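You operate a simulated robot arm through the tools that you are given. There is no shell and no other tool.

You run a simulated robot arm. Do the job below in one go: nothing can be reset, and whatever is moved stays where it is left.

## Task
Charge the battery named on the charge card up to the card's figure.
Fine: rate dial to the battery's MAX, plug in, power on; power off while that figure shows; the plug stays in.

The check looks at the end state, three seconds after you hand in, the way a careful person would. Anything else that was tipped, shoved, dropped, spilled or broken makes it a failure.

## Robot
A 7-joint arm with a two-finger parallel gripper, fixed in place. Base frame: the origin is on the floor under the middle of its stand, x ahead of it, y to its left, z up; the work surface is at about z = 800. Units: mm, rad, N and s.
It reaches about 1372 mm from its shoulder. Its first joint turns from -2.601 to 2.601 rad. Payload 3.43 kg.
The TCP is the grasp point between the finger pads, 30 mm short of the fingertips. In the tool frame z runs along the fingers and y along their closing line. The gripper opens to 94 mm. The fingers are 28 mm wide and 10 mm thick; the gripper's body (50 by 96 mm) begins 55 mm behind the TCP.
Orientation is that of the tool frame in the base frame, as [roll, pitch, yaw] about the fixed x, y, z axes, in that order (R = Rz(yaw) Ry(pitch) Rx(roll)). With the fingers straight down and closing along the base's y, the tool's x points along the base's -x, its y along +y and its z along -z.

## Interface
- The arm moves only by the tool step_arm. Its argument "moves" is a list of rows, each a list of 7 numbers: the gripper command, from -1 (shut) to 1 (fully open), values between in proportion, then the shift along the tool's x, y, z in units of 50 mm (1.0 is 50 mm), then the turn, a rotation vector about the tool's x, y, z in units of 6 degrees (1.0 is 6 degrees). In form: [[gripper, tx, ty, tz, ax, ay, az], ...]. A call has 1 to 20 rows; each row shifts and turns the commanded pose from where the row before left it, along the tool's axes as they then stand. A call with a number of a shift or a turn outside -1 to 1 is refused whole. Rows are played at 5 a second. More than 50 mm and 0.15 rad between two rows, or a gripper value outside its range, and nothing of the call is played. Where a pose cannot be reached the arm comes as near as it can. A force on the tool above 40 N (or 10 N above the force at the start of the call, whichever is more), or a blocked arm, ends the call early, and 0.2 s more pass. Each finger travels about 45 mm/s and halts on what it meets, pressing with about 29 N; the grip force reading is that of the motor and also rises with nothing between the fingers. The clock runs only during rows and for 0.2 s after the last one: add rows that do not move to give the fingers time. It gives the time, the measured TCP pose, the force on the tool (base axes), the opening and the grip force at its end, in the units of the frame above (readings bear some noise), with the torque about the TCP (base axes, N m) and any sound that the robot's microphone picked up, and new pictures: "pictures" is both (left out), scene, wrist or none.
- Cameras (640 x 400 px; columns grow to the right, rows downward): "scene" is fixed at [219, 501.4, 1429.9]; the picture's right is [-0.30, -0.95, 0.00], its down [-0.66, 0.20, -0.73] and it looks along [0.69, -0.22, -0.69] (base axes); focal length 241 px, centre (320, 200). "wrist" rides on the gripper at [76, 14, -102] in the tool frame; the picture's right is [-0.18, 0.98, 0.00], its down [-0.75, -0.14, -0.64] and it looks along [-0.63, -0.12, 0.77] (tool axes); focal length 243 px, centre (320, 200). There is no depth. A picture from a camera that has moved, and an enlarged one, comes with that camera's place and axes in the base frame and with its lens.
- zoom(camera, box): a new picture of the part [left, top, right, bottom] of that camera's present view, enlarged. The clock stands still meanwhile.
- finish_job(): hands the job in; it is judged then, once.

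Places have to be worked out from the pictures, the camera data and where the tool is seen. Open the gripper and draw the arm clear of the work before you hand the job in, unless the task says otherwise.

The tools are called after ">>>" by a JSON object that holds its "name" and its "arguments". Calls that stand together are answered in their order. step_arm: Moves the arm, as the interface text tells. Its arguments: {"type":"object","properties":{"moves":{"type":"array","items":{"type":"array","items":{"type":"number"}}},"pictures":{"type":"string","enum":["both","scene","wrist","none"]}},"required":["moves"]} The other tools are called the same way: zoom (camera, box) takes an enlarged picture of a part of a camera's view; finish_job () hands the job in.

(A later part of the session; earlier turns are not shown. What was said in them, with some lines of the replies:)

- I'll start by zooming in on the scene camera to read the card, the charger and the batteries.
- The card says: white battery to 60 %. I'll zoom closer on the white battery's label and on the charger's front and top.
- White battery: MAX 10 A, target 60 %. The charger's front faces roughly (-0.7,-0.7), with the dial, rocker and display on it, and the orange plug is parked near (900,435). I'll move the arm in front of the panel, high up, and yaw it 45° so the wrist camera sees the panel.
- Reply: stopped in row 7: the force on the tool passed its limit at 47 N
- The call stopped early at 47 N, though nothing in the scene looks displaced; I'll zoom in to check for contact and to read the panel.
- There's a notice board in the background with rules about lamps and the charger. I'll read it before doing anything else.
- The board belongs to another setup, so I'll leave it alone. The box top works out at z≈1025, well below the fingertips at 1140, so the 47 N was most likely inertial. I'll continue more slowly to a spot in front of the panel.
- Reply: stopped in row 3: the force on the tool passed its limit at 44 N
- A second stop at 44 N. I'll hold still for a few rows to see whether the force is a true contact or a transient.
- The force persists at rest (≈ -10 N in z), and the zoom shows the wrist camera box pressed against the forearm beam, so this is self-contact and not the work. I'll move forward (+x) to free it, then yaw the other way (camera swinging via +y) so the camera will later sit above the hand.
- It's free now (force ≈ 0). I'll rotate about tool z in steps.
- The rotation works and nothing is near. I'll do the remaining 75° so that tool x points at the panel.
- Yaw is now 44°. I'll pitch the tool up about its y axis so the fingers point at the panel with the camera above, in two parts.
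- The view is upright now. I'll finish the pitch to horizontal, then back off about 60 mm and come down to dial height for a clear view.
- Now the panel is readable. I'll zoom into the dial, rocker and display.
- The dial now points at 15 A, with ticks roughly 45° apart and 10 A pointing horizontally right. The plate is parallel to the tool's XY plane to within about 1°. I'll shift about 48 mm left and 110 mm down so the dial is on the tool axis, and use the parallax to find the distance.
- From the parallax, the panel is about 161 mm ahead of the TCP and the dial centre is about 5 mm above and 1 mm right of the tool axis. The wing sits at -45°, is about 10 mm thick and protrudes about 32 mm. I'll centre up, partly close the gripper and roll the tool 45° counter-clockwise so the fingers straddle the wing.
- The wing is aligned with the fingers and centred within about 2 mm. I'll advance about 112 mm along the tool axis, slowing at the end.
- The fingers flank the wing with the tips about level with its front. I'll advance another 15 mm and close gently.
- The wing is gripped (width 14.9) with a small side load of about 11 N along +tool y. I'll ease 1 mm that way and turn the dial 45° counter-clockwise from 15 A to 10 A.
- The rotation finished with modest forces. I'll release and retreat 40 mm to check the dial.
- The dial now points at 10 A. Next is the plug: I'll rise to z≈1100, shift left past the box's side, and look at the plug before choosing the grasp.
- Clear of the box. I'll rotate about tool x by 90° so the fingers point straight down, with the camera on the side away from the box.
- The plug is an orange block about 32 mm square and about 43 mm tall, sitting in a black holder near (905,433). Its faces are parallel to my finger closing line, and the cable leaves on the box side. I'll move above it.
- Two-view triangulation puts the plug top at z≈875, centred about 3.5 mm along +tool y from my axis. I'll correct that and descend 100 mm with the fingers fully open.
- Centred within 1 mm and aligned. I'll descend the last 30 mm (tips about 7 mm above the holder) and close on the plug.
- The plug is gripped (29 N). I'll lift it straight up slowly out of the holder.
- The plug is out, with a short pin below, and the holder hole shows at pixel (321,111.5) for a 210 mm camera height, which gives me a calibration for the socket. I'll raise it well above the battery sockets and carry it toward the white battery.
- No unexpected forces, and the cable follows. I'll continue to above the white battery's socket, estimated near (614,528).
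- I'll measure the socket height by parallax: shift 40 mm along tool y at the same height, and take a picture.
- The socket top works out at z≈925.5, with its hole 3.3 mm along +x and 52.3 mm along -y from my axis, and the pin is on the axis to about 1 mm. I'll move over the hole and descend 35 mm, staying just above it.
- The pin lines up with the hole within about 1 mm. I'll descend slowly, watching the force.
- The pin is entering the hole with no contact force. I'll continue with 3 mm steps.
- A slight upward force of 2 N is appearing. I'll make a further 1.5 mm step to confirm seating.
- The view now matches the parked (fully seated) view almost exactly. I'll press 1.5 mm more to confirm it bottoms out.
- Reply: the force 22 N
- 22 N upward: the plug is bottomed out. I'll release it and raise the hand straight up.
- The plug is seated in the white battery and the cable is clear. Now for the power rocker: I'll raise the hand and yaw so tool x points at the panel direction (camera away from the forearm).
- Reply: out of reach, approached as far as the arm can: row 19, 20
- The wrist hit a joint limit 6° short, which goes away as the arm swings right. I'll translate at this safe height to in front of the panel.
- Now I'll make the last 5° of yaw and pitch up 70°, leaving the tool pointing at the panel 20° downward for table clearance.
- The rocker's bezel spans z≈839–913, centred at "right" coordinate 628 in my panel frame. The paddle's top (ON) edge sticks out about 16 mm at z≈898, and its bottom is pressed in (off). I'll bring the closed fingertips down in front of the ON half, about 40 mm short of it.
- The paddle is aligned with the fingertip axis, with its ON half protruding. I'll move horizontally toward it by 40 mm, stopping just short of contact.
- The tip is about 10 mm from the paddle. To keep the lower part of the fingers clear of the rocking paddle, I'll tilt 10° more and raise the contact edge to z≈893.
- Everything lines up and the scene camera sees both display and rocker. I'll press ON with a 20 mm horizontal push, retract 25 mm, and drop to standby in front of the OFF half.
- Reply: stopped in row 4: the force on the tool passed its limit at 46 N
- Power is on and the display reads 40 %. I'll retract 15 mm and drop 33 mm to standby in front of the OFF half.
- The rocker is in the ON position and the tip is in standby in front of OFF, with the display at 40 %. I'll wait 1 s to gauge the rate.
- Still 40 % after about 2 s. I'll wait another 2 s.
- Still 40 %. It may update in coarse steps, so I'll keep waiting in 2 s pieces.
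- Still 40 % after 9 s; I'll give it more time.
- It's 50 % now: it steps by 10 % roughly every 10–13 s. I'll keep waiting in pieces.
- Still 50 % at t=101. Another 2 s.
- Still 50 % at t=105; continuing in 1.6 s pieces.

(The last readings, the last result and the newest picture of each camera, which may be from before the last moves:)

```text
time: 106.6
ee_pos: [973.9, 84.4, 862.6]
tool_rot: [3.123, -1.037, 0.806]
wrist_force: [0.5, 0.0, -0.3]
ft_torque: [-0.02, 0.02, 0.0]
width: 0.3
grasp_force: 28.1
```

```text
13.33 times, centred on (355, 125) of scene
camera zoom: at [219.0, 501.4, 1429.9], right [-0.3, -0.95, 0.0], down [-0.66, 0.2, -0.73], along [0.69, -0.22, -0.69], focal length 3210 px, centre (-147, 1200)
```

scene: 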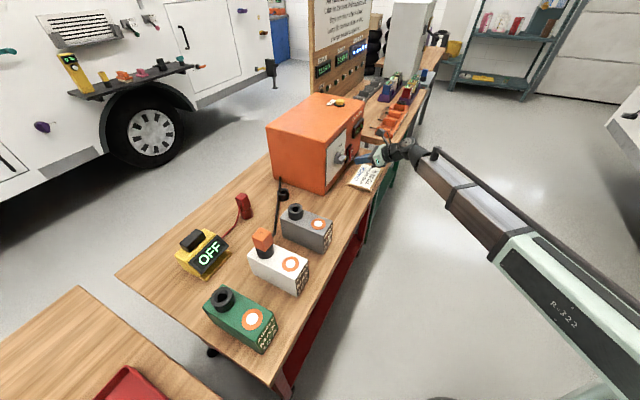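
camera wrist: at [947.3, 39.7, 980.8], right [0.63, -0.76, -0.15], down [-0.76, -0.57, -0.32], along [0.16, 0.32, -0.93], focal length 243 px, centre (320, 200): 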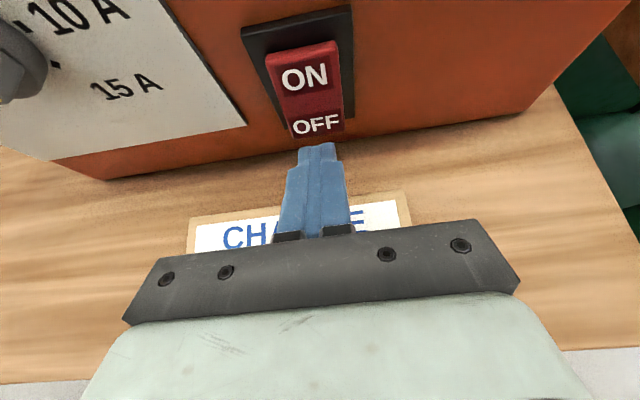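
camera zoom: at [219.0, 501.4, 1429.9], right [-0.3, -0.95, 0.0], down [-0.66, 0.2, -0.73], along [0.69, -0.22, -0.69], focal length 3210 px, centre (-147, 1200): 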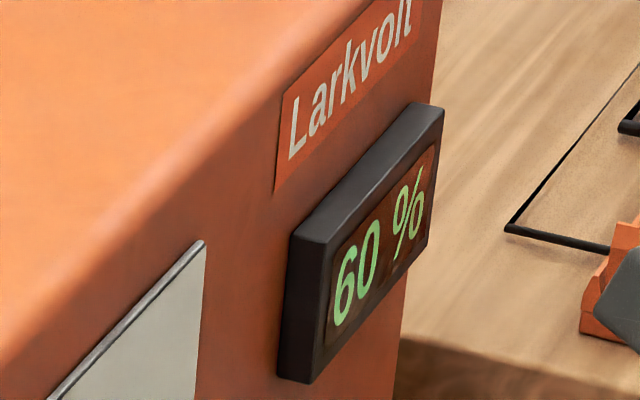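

It shows 60 %. Pressing OFF now with a horizontal push at z≈860.

>>> {"name": "step_arm", "arguments": {"moves": [[-1, 0.06, 0, 0.104, 0, 0, 0], [-1, 0.06, 0, 0.104, 0, 0, 0], [-1, 0.045, 0, 0.078, 0, 0, 0], [-1, 0.03, 0, 0.052, 0, 0, 0]], "pictures": "both"}}

>>> {"name": "zoom", "arguments": {"camera": "scene", "box": [330, 110, 390, 170]}}

>>> {"name": "zoom", "arguments": {"camera": "wrist", "box": [240, 20, 440, 180]}}

```text
time: 107.6
ee_pos: [983.4, 93.0, 861.3]
tool_rot: [3.121, -1.031, 0.806]
wrist_force: [-5.7, -7.2, 1.2]
ft_torque: [0.04, 0.04, 0.0]
width: 0.2
grasp_force: 29.4
stopped in row 4: the force on the tool passed its limit at 45 N (the readings are from after the stop); the commanded pose is now the measured one
camera wrist: at [957.0, 49.8, 980.1], right [0.63, -0.76, -0.15], down [-0.76, -0.57, -0.32], along [0.16, 0.31, -0.94], focal length 243 px, centre (320, 200)
```

scene: 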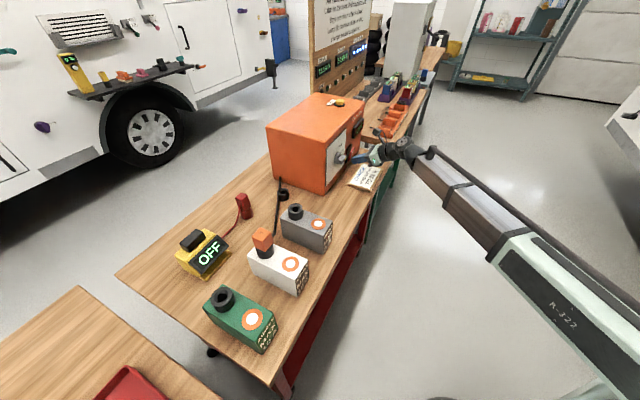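
wrist: 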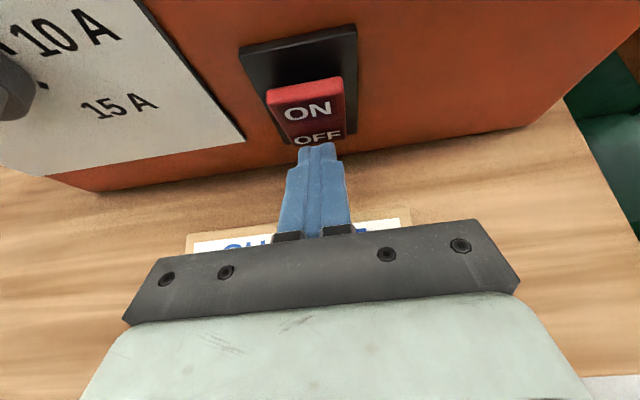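

```text
6.67 times, centred on (360, 140) of scene
camera zoom: at [219.0, 501.4, 1429.9], right [-0.3, -0.95, 0.0], down [-0.66, 0.2, -0.73], along [0.69, -0.22, -0.69], focal length 1605 px, centre (53, 600)
```

zoom: 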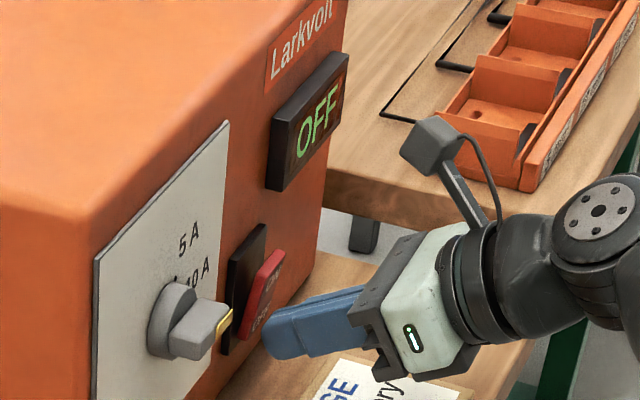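

```text
2.50 times, centred on (340, 100) of wrist
camera zoom: at [957.0, 49.8, 980.1], right [0.63, -0.76, -0.15], down [-0.76, -0.57, -0.32], along [0.16, 0.31, -0.94], focal length 606 px, centre (270, 450)
```

zoom: 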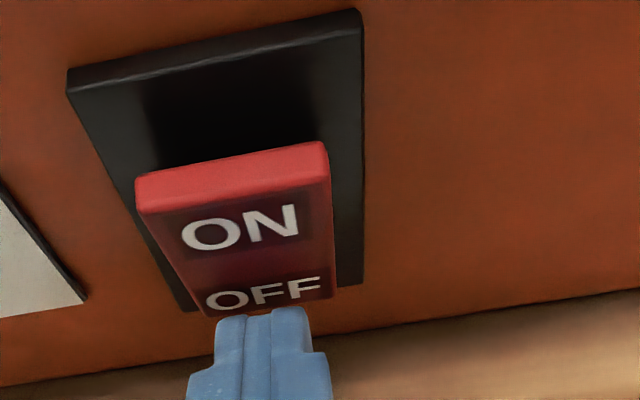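

The display shows OFF and the rocker has returned to OFF. I'll back straight away from the panel, then rise and open the gripper.

>>> {"name": "step_arm", "arguments": {"moves": [[-1, -0.1, 0, -0.173, 0, 0, 0], [-1, -0.2, 0, -0.346, 0, 0, 0], [-1, -0.25, 0, -0.433, 0, 0, 0], [-1, -0.25, 0, -0.433, 0, 0, 0], [-1, -0.2, 0, -0.346, 0, 0, 0], [-1, 0.2, 0, -0.2, 0, 0, 0], [-0.5, 0.45, 0, -0.3, 0, 0, 0], [0, 0.45, 0, -0.3, 0, 0, 0], [0.5, 0.45, 0, -0.3, 0, 0, 0], [1, 0.45, 0, -0.3, 0, 0, 0], [1, 0.45, 0, -0.25, 0, 0, 0], [1, 0.2, 0, -0.1, 0, 0, 0], [1, 0, 0, 0, 0, 0, 0]], "pictures": "both"}}

>>> {"name": "zoom", "arguments": {"camera": "scene", "box": [310, 90, 410, 190]}}

>>> {"name": "zoom", "arguments": {"camera": "scene", "box": [170, 170, 350, 350]}}

>>> {"name": "zoom", "arguments": {"camera": "wrist", "box": [120, 0, 520, 230]}}

```text
time: 110.4
ee_pos: [908.0, 19.5, 1021.7]
tool_rot: [3.123, -1.031, 0.806]
wrist_force: [0.1, 0.2, -0.5]
ft_torque: [0.0, 0.0, -0.01]
width: 94.0
grasp_force: 0.1
camera wrist: at [881.2, -24.3, 1139.9], right [0.63, -0.76, -0.15], down [-0.76, -0.57, -0.32], along [0.16, 0.31, -0.94], focal length 243 px, centre (320, 200)
```

scene: 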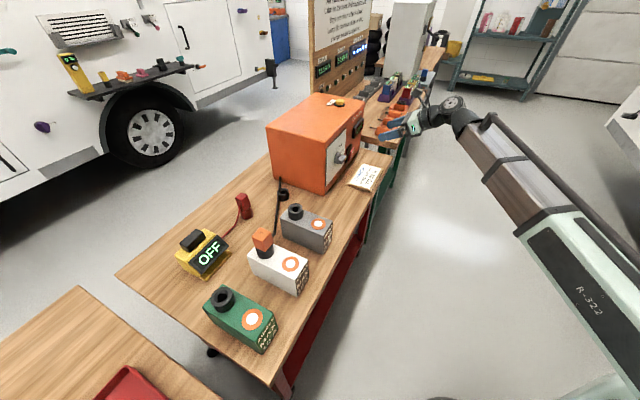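
wrist: 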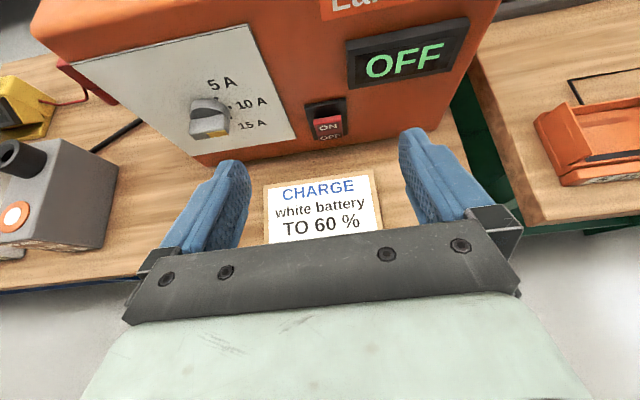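

```text
4.00 times, centred on (360, 140) of scene
camera zoom: at [219.0, 501.4, 1429.9], right [-0.3, -0.95, 0.0], down [-0.66, 0.2, -0.73], along [0.69, -0.22, -0.69], focal length 963 px, centre (160, 440)
```

zoom: 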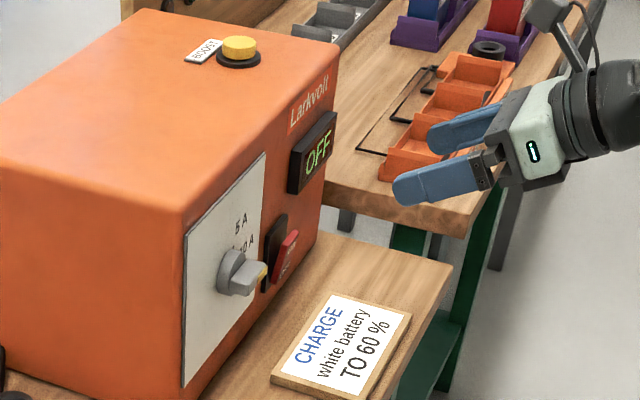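

```text
2.22 times, centred on (260, 260) of scene
camera zoom: at [219.0, 501.4, 1429.9], right [-0.3, -0.95, 0.0], down [-0.66, 0.2, -0.73], along [0.69, -0.22, -0.69], focal length 535 px, centre (453, 67)
```

zoom: 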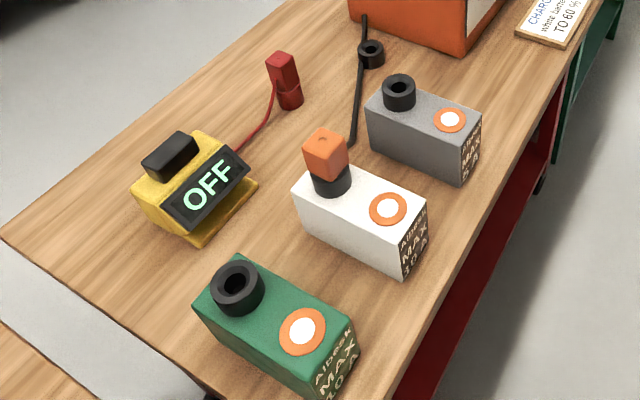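

```text
1.60 times, centred on (320, 115) of wrist
camera zoom: at [881.2, -24.3, 1139.9], right [0.63, -0.76, -0.15], down [-0.76, -0.57, -0.32], along [0.16, 0.31, -0.94], focal length 388 px, centre (320, 336)
```

zoom: 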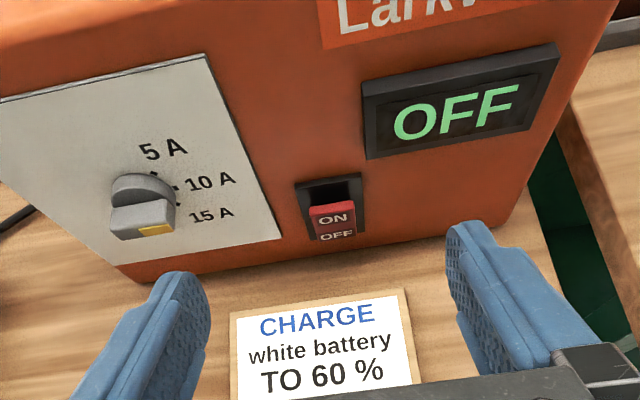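

Everything checks out: the display is OFF, the dial is horizontal at 10 A, the plug is seated in the white battery, and nothing else has moved. I'll draw the arm back a little more before handing in.

>>> {"name": "step_arm", "arguments": {"moves": [[1, -0.05, 0, -0.15, 0, 0, 0], [1, -0.1, 0, -0.3, 0, 0, 0], [1, -0.1, 0, -0.35, 0, 0, 0], [1, 0, 0, -0.35, 0, 0, 0], [1, 0, 0, -0.2, 0, 0, 0], [1, 0, 0, 0, 0, 0, 0], [1, 0, 0, 0, 0, 0, 0]], "pictures": "both"}}

>>> {"name": "zoom", "arguments": {"camera": "wrist", "box": [150, 0, 350, 160]}}

>>> {"name": "zoom", "arguments": {"camera": "scene", "box": [240, 220, 300, 280]}}

```text
time: 112.0
ee_pos: [859.8, -27.2, 1045.8]
tool_rot: [3.123, -1.034, 0.805]
wrist_force: [0.3, 0.3, 0.1]
ft_torque: [0.02, -0.01, 0.01]
width: 93.7
grasp_force: 0.0
camera wrist: at [835.1, -70.0, 1163.5], right [0.63, -0.76, -0.15], down [-0.76, -0.57, -0.32], along [0.16, 0.31, -0.94], focal length 243 px, centre (320, 200)
```

scene: 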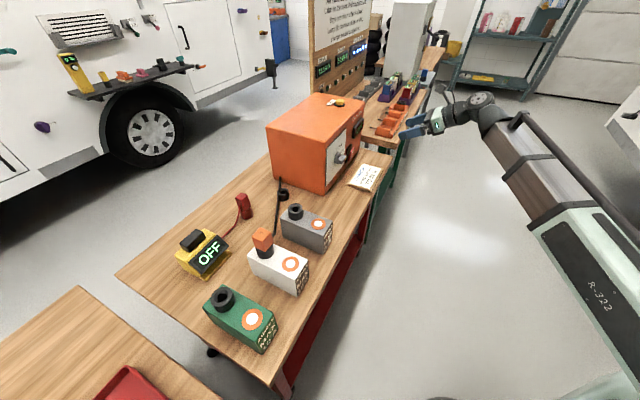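
wrist: 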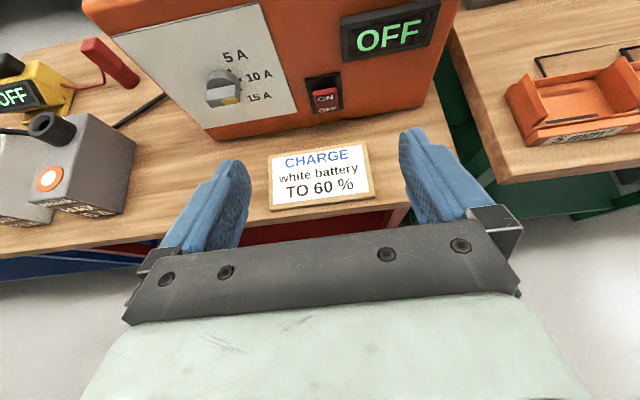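

```text
2.50 times, centred on (250, 80) of wrist
camera zoom: at [835.1, -70.0, 1163.5], right [0.63, -0.76, -0.15], down [-0.76, -0.57, -0.32], along [0.16, 0.31, -0.94], focal length 606 px, centre (495, 500)
```

zoom: 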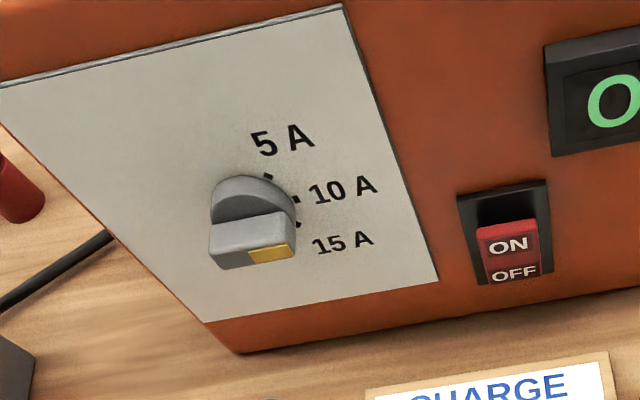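

```text
6.67 times, centred on (270, 250) of scene
camera zoom: at [219.0, 501.4, 1429.9], right [-0.3, -0.95, 0.0], down [-0.66, 0.2, -0.73], along [0.69, -0.22, -0.69], focal length 1605 px, centre (653, -133)
```

zoom: 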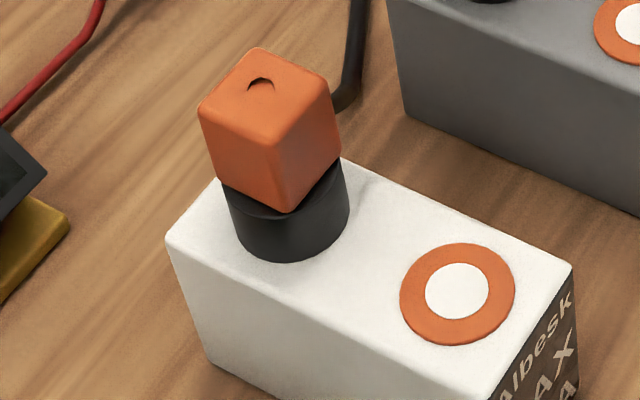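

The wing is level on the 10 A mark, the power is off at 60 %, the plug sits fully in the white battery, and the gripper is open and clear. Handing in.

>>> {"name": "finish_job", "arguments": {}}

```text
The job is handed in.
```

I charged the white battery to 60 % and handed the job in; I haven't been told the check's result.

- **Rate:** I turned the dial from 15 A to 10 A, the white battery's MAX.
- **Plug:** The charger's orange plug is seated fully in the white battery's socket and left in.
- **Charge:** The display started at 40 %. I pressed power off as soon as I saw 60 % showing, and it then read OFF.
- **Surroundings:** The other batteries, the yellow tester with its red plug, the card and the BOOST button look undisturbed in the last pictures. The gripper is open and the arm is drawn back.

Early on, the wrist camera pressed against the robot's own forearm and stopped two moves. I backed off and took a different path, and nothing on the table was touched.
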